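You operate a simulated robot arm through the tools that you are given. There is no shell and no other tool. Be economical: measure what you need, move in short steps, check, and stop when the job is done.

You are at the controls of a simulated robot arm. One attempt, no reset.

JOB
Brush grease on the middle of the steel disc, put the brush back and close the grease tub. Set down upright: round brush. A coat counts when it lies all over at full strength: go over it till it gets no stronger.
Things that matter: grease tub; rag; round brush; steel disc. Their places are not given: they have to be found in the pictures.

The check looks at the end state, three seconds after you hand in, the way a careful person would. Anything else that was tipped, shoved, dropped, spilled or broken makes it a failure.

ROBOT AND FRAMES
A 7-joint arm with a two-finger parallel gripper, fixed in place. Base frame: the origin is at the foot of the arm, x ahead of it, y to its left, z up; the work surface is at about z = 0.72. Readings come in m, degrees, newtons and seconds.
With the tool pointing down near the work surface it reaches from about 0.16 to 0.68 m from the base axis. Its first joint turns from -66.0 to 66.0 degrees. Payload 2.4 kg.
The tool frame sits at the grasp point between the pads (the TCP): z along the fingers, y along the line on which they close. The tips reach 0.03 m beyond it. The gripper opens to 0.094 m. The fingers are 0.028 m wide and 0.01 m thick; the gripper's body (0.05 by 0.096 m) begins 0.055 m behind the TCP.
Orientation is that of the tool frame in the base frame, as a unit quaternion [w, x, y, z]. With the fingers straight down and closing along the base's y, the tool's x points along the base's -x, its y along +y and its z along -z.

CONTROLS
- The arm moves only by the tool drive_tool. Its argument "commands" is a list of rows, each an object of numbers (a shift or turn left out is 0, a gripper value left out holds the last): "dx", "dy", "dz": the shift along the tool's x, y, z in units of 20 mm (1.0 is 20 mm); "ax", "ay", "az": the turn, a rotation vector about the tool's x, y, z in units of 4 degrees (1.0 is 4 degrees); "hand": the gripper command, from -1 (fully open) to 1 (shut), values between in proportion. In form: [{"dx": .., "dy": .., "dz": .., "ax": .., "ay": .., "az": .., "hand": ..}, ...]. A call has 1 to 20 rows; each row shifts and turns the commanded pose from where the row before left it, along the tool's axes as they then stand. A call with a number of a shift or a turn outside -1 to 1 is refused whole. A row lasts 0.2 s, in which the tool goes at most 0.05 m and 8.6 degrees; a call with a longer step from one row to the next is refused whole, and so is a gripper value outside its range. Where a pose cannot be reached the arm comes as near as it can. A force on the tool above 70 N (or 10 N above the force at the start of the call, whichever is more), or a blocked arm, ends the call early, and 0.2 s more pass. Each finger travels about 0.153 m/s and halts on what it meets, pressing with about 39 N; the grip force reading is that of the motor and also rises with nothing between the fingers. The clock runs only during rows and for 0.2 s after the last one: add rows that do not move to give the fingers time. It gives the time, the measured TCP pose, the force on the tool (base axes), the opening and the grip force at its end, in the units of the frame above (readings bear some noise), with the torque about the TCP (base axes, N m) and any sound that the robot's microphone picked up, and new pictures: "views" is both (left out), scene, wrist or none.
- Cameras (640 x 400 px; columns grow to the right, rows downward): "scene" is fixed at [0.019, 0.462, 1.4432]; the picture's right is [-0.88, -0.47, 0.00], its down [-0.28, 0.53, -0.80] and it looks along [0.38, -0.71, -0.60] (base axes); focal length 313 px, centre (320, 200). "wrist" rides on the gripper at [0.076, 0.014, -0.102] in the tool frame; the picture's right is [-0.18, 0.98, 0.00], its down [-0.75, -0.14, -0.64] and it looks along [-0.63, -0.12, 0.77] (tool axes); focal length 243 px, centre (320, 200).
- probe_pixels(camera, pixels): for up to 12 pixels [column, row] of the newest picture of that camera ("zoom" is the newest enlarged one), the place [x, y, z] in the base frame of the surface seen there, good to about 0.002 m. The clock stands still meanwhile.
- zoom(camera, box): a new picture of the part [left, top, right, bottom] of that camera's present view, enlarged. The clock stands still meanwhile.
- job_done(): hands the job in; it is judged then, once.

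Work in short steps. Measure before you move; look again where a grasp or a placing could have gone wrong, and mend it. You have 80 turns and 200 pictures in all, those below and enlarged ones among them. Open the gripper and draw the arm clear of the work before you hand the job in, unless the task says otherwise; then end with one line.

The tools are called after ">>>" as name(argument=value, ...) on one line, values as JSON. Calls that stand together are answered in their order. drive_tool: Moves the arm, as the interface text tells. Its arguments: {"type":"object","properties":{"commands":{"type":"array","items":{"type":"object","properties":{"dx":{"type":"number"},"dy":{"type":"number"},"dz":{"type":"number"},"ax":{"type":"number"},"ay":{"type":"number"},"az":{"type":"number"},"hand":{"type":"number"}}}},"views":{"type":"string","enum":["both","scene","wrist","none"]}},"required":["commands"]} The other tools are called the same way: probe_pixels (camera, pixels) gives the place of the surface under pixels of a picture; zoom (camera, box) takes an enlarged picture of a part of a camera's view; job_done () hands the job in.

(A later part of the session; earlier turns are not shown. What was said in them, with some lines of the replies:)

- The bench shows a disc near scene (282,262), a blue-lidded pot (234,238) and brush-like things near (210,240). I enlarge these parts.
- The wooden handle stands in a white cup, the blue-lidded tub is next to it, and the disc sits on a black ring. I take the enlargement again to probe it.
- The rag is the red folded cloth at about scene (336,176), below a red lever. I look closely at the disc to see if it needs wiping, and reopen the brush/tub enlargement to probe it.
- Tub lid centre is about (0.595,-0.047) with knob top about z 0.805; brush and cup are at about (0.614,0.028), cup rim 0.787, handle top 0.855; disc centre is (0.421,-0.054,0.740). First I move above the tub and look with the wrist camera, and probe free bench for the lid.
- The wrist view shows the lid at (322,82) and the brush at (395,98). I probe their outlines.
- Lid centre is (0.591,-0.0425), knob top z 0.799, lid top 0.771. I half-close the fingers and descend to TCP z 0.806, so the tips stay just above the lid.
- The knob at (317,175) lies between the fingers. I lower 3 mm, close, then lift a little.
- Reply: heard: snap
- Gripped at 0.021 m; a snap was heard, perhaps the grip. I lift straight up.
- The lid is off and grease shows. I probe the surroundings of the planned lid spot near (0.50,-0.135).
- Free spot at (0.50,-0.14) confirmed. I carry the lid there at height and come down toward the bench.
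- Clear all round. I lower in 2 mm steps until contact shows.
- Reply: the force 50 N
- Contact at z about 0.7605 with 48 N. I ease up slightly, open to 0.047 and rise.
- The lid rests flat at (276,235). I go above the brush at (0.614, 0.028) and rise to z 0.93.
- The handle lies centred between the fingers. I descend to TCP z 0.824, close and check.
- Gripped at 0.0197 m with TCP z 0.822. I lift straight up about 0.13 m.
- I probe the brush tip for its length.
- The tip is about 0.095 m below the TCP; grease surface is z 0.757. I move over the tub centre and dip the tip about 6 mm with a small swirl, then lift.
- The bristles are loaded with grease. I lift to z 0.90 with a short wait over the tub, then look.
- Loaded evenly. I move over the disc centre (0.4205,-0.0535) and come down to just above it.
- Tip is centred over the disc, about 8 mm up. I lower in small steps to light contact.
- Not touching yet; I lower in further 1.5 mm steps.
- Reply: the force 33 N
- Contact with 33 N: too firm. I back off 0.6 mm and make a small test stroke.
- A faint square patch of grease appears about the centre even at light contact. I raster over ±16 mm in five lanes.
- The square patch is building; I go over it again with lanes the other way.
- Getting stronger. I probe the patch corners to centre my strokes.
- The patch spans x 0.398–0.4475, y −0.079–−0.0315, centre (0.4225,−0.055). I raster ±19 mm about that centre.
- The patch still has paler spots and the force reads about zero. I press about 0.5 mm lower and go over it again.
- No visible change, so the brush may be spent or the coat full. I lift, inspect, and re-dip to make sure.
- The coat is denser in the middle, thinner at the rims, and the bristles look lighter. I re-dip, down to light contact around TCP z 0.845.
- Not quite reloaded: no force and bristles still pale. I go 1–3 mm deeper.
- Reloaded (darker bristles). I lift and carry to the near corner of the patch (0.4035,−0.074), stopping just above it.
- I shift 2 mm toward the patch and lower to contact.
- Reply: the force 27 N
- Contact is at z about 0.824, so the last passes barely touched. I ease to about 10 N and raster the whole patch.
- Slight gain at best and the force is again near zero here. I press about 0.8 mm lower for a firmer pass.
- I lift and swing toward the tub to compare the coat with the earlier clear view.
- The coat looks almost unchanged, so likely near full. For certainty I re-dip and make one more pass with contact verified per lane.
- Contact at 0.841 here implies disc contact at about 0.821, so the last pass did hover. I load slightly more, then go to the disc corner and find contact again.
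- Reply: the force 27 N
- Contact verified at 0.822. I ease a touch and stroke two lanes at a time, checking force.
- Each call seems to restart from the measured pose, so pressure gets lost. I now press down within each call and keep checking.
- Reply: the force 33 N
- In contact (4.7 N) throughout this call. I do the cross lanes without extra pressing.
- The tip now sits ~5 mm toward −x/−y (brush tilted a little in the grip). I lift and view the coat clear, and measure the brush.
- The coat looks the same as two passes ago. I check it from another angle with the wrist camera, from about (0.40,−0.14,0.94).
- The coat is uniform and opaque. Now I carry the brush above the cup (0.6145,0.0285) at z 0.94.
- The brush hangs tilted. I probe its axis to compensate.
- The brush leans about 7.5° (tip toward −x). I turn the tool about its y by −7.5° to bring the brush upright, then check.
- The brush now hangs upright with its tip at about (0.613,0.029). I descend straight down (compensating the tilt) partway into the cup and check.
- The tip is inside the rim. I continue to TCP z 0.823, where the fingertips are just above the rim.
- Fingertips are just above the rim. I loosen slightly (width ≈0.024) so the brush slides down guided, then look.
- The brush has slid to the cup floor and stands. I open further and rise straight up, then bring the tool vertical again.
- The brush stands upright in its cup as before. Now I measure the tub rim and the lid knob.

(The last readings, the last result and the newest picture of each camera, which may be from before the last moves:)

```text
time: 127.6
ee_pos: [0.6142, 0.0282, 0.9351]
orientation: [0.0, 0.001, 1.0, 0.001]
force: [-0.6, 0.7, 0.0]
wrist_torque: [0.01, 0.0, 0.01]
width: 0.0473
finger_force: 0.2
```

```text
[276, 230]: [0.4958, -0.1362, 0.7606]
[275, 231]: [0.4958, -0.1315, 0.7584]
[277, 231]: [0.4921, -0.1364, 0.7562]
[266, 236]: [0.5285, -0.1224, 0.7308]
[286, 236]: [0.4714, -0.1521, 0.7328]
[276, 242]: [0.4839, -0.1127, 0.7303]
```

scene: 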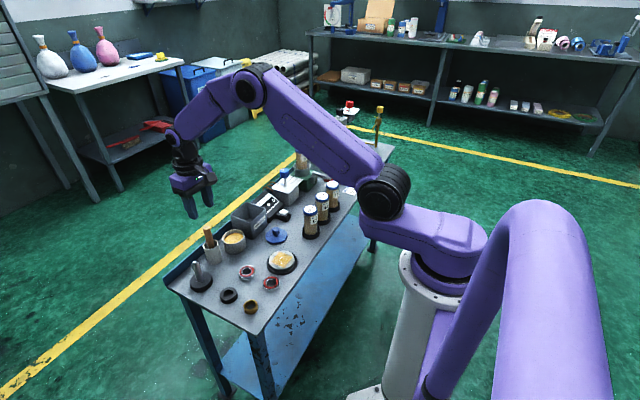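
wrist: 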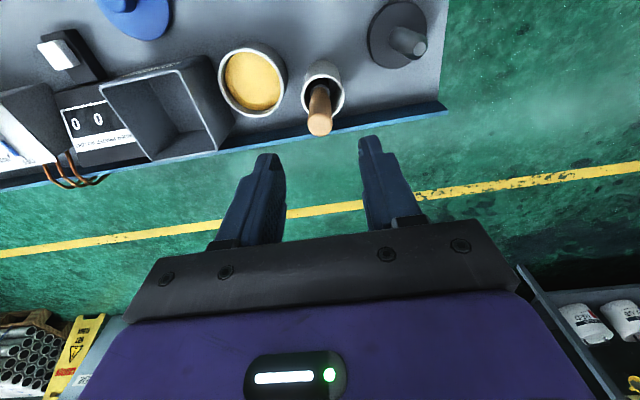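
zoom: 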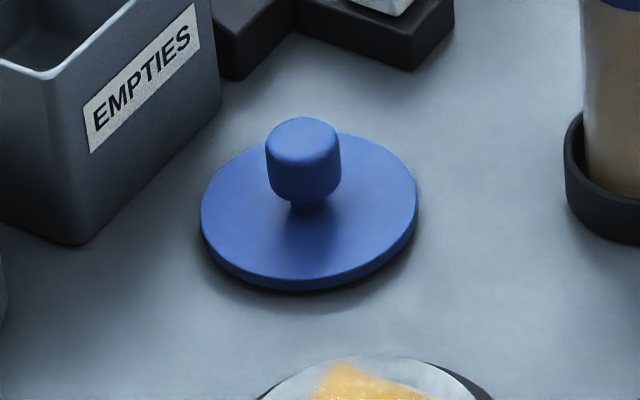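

I move above the lid at (0.499,−0.139) and measure it and the tub again.

>>> drive_tool(commands=[{"dx": 0.64, "dy": -0.93}, {"dx": 0.64, "dy": -0.93}, {"dx": 0.64, "dy": -0.93}, {"dx": 0.64, "dy": -0.93}, {"dx": 0.64, "dy": -0.93}, {"dx": 0.64, "dy": -0.93}, {"dx": 0.64, "dy": -0.93}, {"dx": 0.64, "dy": -0.93}, {"dx": 0.64, "dy": -0.93}, {}, {}])

>>> zoom(camera="wrist", box=[270, 40, 430, 160])

>>> zoom(camera="scene", box=[210, 220, 260, 260])

```text
time: 130.0
ee_pos: [0.4997, -0.1406, 0.9348]
orientation: [0.0, -0.001, 1.0, 0.001]
force: [0.1, 0.2, -0.7]
wrist_torque: [0.01, -0.01, 0.01]
width: 0.0471
finger_force: 0.1
```

scene: 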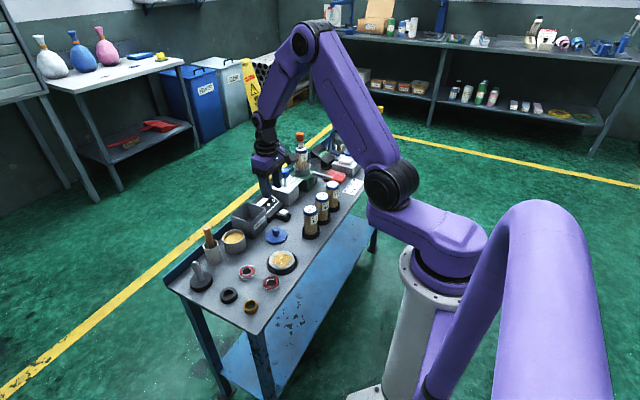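
wrist: 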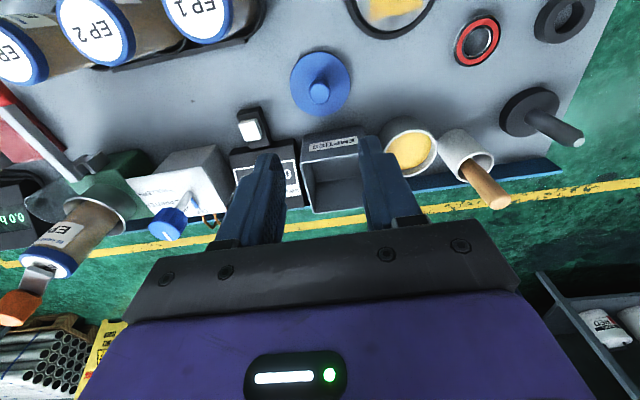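

```text
3.33 times, centred on (350, 100) of wrist
```

zoom: 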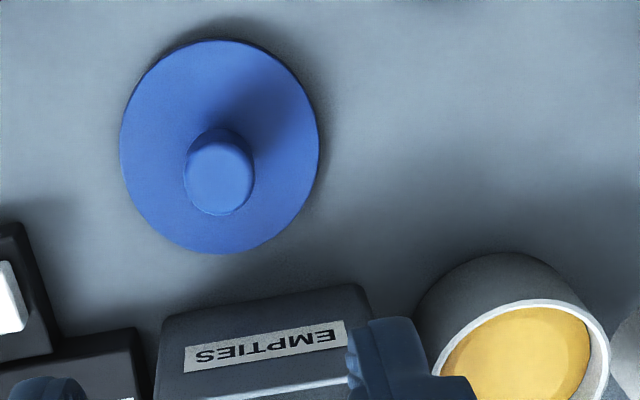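

```text
10.00 times, centred on (235, 240) of scene
```

zoom: 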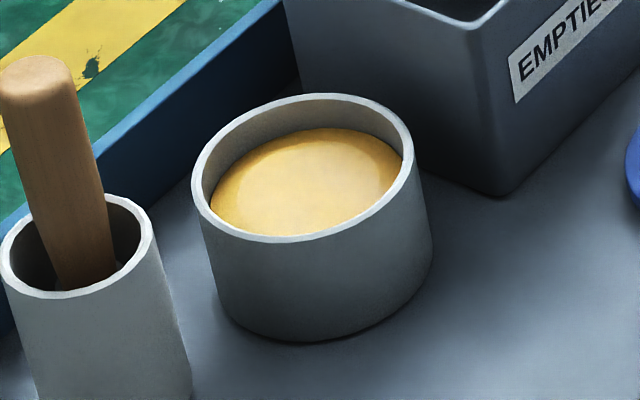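

>>> probe_pixels(camera="zoom", pixels=[[196, 182], [412, 160], [320, 96], [300, 240], [230, 222], [370, 213], [375, 108], [305, 180]])

>>> probe_pixels(camera="wrist", pixels=[[320, 93], [311, 93], [329, 92], [320, 102], [293, 83], [348, 83], [316, 54], [324, 114]])

```text
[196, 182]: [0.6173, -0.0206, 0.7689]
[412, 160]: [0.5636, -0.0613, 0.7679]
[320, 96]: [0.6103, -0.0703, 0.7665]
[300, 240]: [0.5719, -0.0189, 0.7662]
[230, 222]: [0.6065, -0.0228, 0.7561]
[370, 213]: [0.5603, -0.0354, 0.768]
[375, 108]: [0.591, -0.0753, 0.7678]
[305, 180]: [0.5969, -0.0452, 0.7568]
```

```text
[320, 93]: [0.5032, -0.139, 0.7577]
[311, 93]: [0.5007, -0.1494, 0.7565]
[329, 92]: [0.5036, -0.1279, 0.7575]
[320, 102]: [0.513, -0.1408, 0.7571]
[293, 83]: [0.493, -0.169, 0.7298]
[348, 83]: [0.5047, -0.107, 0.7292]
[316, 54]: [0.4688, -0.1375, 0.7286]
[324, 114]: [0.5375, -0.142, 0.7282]
```

Knob centre is about (0.5025,−0.139), top 0.757; tub centre about (0.5925,−0.0427), rim 0.767. I descend over the knob to z 0.766.

>>> drive_tool(commands=[{"dx": -0.14, "dy": 0.08}, {"dz": 1}, {"dz": 1}, {"dz": 1}, {"dz": 1}, {"dz": 1}, {"dz": 1}, {"dz": 1}, {"dz": 1}, {"dz": 0.4}, {}])

```text
time: 132.4
ee_pos: [0.5018, -0.1379, 0.7665]
orientation: [0.0, -0.001, 1.0, 0.001]
force: [-0.1, -0.1, 0.2]
wrist_torque: [0.03, 0.0, -0.02]
width: 0.0472
finger_force: 0.0
```

scene: 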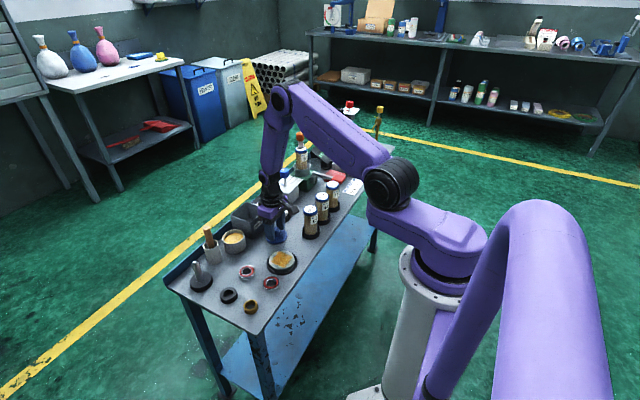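
wrist: 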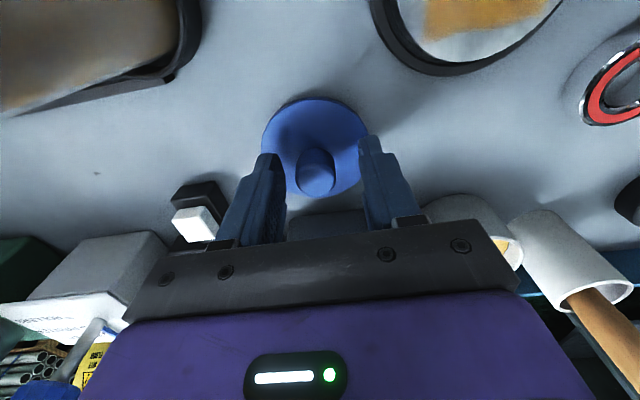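

The knob sits between the fingers. I lower 2 mm, close, and lift the lid to z about 0.885.

>>> drive_tool(commands=[{"dz": 0.12}, {"hand": 1}, {"hand": 1}, {"hand": 1}, {"hand": 1}, {"dz": -0.5}, {"dz": -1}, {"dz": -1}, {"dz": -1}, {"dz": -1}, {"dz": -1}, {"dz": -0.7}, {}])

>>> zoom(camera="scene", box=[230, 190, 310, 250])

```text
time: 135.2
ee_pos: [0.5011, -0.1387, 0.8864]
orientation: [-0.001, 0.001, 1.0, 0.0]
force: [-0.5, -0.5, -0.3]
wrist_torque: [0.06, 0.01, 0.02]
width: 0.0212
finger_force: 38.8
```

scene: 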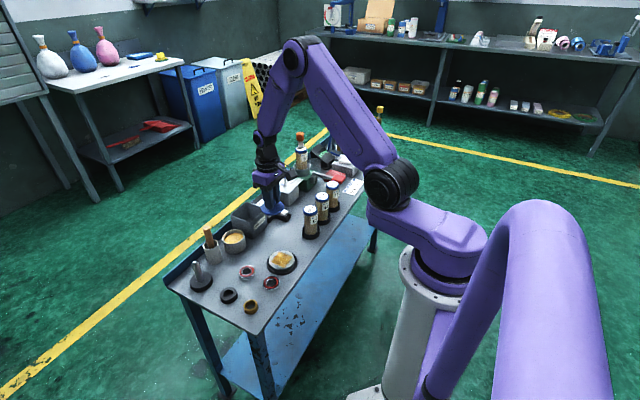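
wrist: 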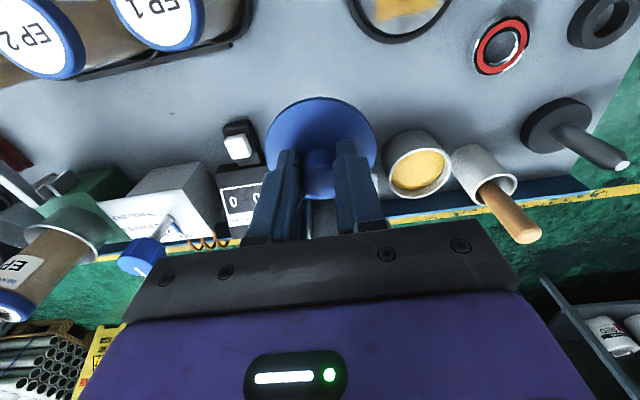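

```text
6.67 times, centred on (270, 220) of scene
```

zoom: 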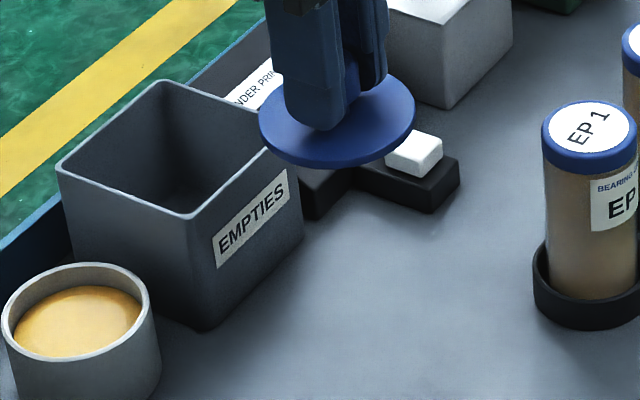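

Lid held level. I probe its rim to find its offset from the TCP.

>>> probe_pixels(camera="zoom", pixels=[[263, 133], [411, 108], [315, 160], [360, 158], [285, 150], [400, 135]])

>>> probe_pixels(camera="wrist", pixels=[[267, 148], [374, 148], [320, 99], [290, 110], [350, 110]])

```text
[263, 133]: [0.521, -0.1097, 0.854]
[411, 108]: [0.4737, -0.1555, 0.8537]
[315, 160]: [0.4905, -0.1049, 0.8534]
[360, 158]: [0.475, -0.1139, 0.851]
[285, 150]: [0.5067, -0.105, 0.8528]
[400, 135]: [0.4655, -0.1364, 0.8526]
```

```text
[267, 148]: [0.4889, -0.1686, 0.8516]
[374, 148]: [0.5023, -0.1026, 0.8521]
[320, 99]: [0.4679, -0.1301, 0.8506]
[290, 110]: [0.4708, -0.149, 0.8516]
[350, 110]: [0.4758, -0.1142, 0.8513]
```

Lid centre coincides with the TCP. I move over the tub (0.592,−0.0425) and lower to just above the rim.

>>> drive_tool(commands=[{"dx": -0.91, "dy": 0.962}, {"dx": -0.91, "dy": 0.962}, {"dx": -0.91, "dy": 0.962}, {"dx": -0.91, "dy": 0.962}, {"dx": -0.91, "dy": 0.962}, {}, {"dz": 1}, {"dz": 1}, {"dz": 1}, {"dz": 0.5}, {}])

>>> zoom(camera="scene", box=[205, 210, 265, 260])

```text
time: 137.6
ee_pos: [0.5941, -0.0432, 0.8177]
orientation: [0.0, -0.001, 1.0, 0.0]
force: [0.5, -0.4, -0.9]
wrist_torque: [0.02, 0.04, 0.02]
width: 0.0215
finger_force: 38.9
```

scene: 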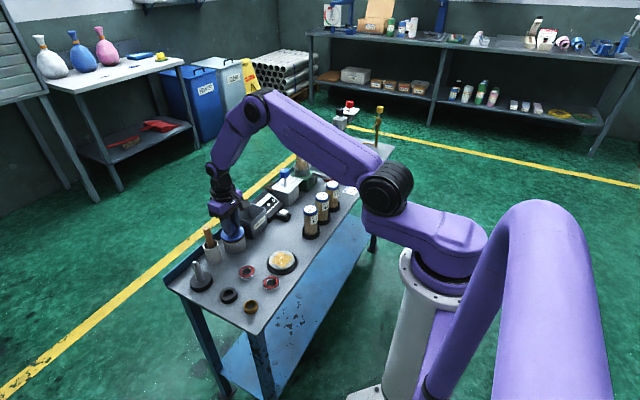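
wrist: 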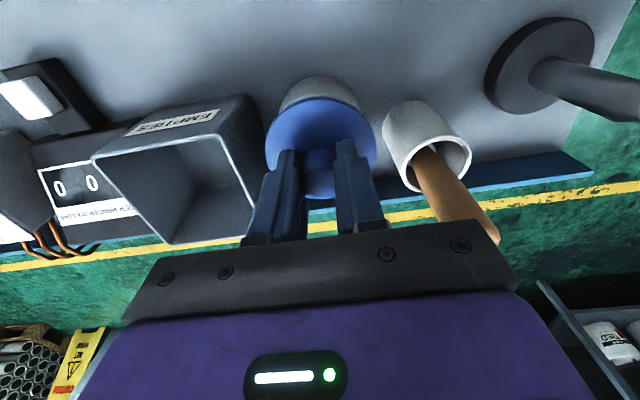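

```text
8.00 times, centred on (235, 235) of scene
```

zoom: 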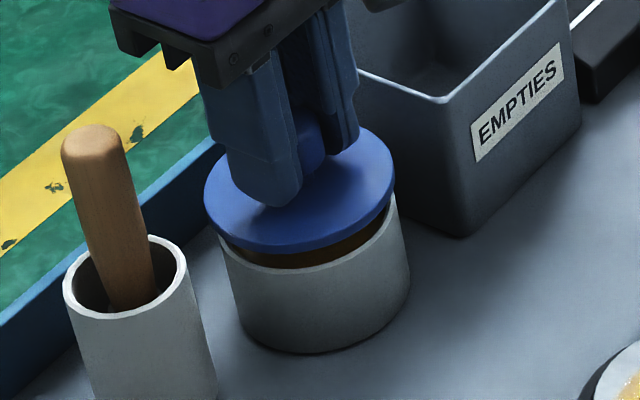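

Aligned over the rim. I shift 1.5 mm back and lower to contact (expected near z 0.809).

>>> drive_tool(commands=[{"dx": 0.07, "dz": 0.2}, {"dz": 0.15}, {"dz": 0.07}, {}], views="none")

>>> zoom(camera="scene", box=[205, 210, 265, 260])

```text
time: 138.6
ee_pos: [0.5915, -0.0433, 0.8096]
orientation: [0.0, -0.001, 1.0, 0.0]
force: [0.6, -0.5, -0.9]
wrist_torque: [-0.01, -0.03, 0.04]
width: 0.0214
finger_force: 39.1
```

```text
8.00 times, centred on (235, 235) of scene
```

zoom: 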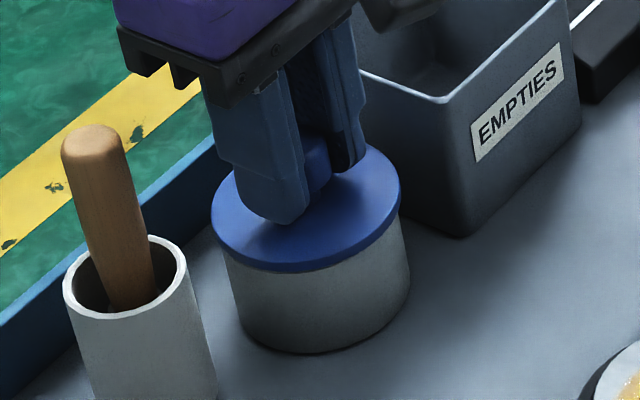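

Almost seated. I press down gently until resistance; the lid may snap on.

>>> drive_tool(commands=[{"dz": 0.06}, {"dz": 0.05}, {}], views="none")

>>> drive_tool(commands=[{"dz": 0.06}, {}], views="none")

>>> zoom(camera="scene", box=[205, 210, 265, 260])

```text
time: 139.4
ee_pos: [0.5926, -0.0417, 0.8087]
orientation: [0.001, 0.0, 1.0, 0.001]
force: [3.4, -0.4, -0.6]
wrist_torque: [0.03, 0.02, 0.02]
width: 0.0215
finger_force: 39.1
```

```text
time: 140.0
ee_pos: [0.5915, -0.042, 0.8057]
orientation: [-0.001, 0.0, 1.0, 0.001]
force: [0.4, 0.1, -1.1]
wrist_torque: [0.01, -0.05, 0.02]
width: 0.0216
finger_force: 38.9
```

```text
8.00 times, centred on (235, 235) of scene
```

zoom: 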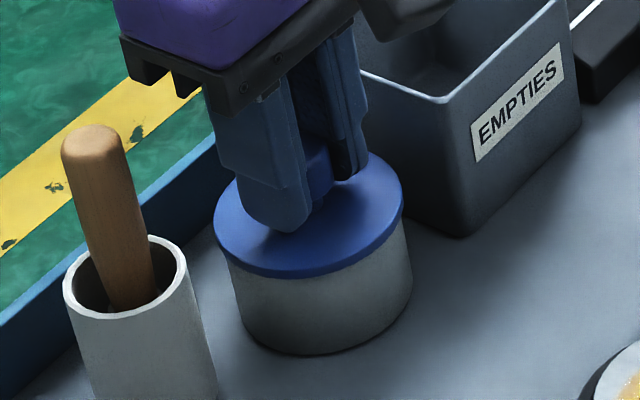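

>>> drive_tool(commands=[{"dz": 0.06}, {}], views="none")

>>> drive_tool(commands=[{"dz": 0.05}, {}], views="none")

>>> zoom(camera="scene", box=[205, 210, 265, 260])

```text
time: 140.6
ee_pos: [0.5921, -0.0436, 0.8051]
orientation: [0.001, -0.001, 1.0, 0.0]
force: [-3.2, 0.4, 8.7]
wrist_torque: [0.07, 0.02, 0.01]
width: 0.0217
finger_force: 39.1
```

```text
time: 141.2
ee_pos: [0.5923, -0.0432, 0.805]
orientation: [0.0, 0.0, 1.0, 0.0]
force: [-11.1, 2.1, 27.5]
wrist_torque: [0.06, 0.39, 0.0]
width: 0.0214
finger_force: 39.1
```

```text
8.00 times, centred on (235, 235) of scene
```

zoom: 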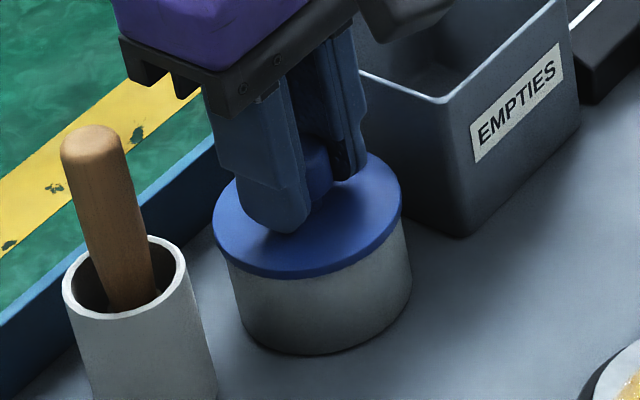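

Resting at z 0.805 with 27 N. I press a bit more to see if it snaps, then release.

>>> drive_tool(commands=[{"dz": 0.08}, {}, {}], views="none")

```text
time: 142.0
ee_pos: [0.5925, -0.0421, 0.8046]
orientation: [0.002, 0.0, 1.0, -0.001]
force: [-12.4, 0.3, 39.3]
wrist_torque: [-0.01, 0.18, -0.01]
width: 0.0215
finger_force: 38.5
```

Firmly seated. I unload, open and rise.

>>> drive_tool(commands=[{"dz": -0.04}, {"hand": 0.1}, {"hand": 0}, {"hand": 0}, {"dz": -0.4}, {"dz": -1}, {"dz": -1}, {"dz": -1}, {"dz": -1}, {"dz": -1}, {"dz": -1}])

>>> zoom(camera="scene", box=[205, 210, 265, 260])

>>> zoom(camera="wrist", box=[270, 40, 430, 140])

```text
time: 144.4
ee_pos: [0.5925, -0.0418, 0.9312]
orientation: [0.0, 0.0, 1.0, 0.001]
force: [-0.2, 1.0, 0.7]
wrist_torque: [0.0, 0.01, 0.0]
width: 0.047
finger_force: 0.1
heard: snap
```

scene: 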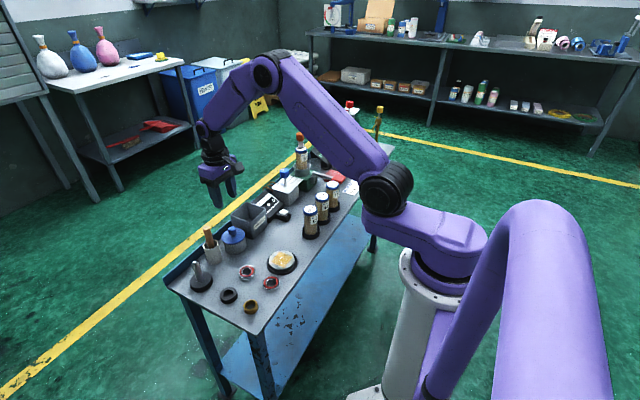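
wrist: 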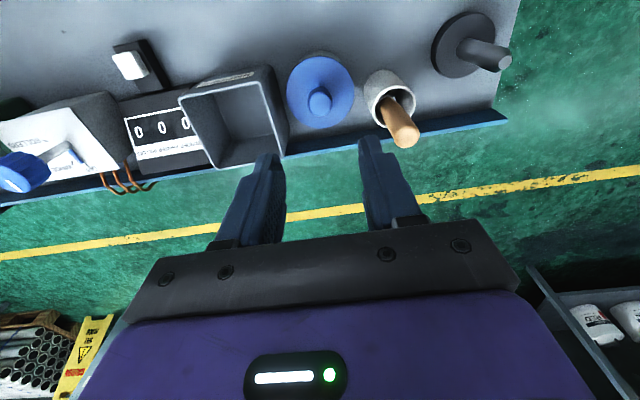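

```text
8.00 times, centred on (235, 235) of scene
```

zoom: 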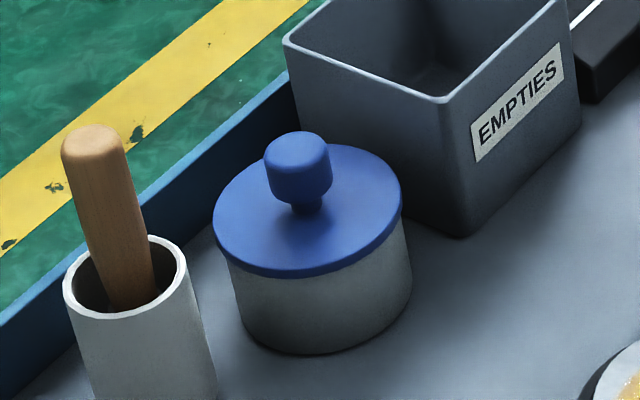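

```text
4.00 times, centred on (350, 90) of wrist
```

zoom: 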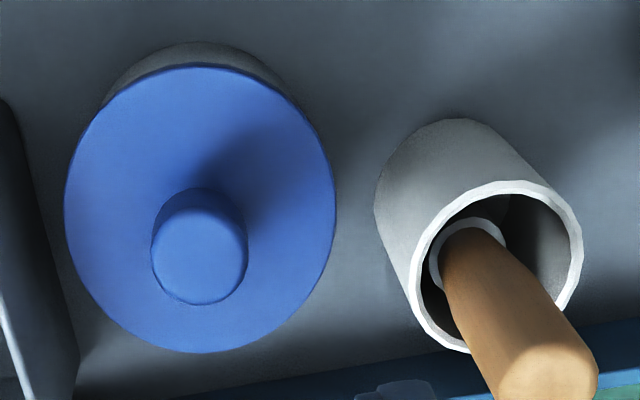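

The lid snapped on flat and the brush stands upright. I open the gripper, draw the arm back to its starting place, and take a last look.

>>> drive_tool(commands=[{"dz": -1}, {"dz": -1}, {"dz": -1}, {"dz": -1}, {"dz": -1}, {"dz": -1}, {"dz": -1, "hand": -1}, {"dx": 0.85, "dy": -0.7}, {"dx": 0.85, "dy": -0.7}, {"dx": 0.85, "dy": -0.7}, {"dx": 0.85, "dy": -0.7}, {"dx": 0.85, "dy": -0.7}, {"dx": 0.85, "dy": -0.7}, {"dx": 0.85, "dy": -0.7}, {"dx": 0.85, "dy": -0.7}, {"dx": 0.85, "dy": -0.7}, {}])

>>> zoom(camera="scene", box=[160, 190, 320, 330])

>>> zoom(camera="wrist", box=[350, 0, 446, 80])

```text
time: 148.0
ee_pos: [0.4375, -0.1681, 1.0709]
orientation: [0.0, 0.0, 1.0, 0.0]
force: [0.0, 0.6, -0.3]
wrist_torque: [-0.01, 0.0, 0.02]
width: 0.0941
finger_force: 0.0
```

scene: 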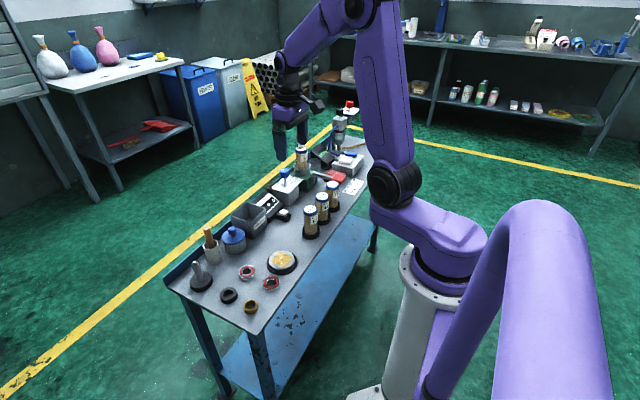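
wrist: 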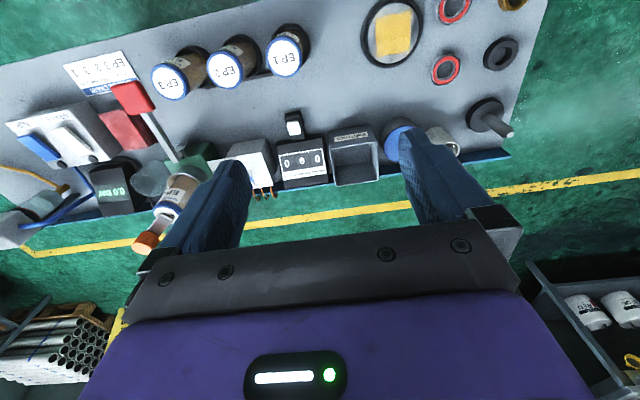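

```text
2.86 times, centred on (240, 260) of scene
```

zoom: 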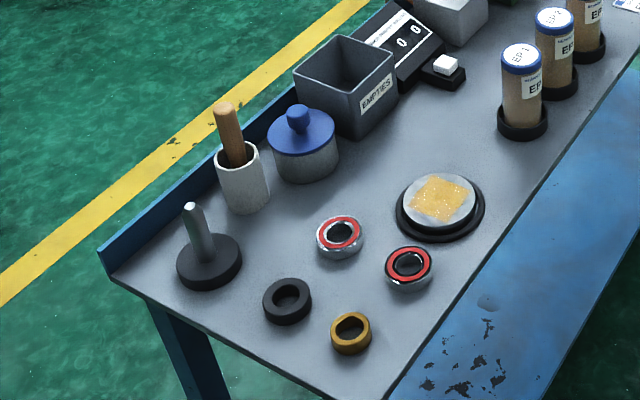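

```text
5.00 times, centred on (398, 40) of wrist
```

zoom: 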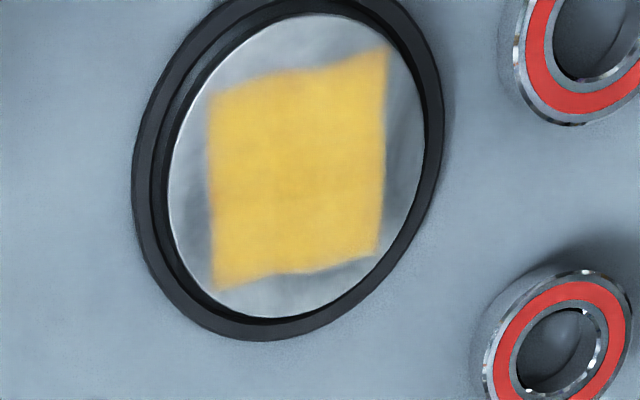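

The coat is even and opaque, the tub is closed, the brush is upright, everything else is in place and the arm is clear. I hand in.

>>> job_done()

```text
The job is handed in.
```

The middle of the disc has an even coat of grease that got no stronger over the last passes, the brush is back upright in its cup, the tub lid is snapped shut, and nothing else on the bench was visibly disturbed.
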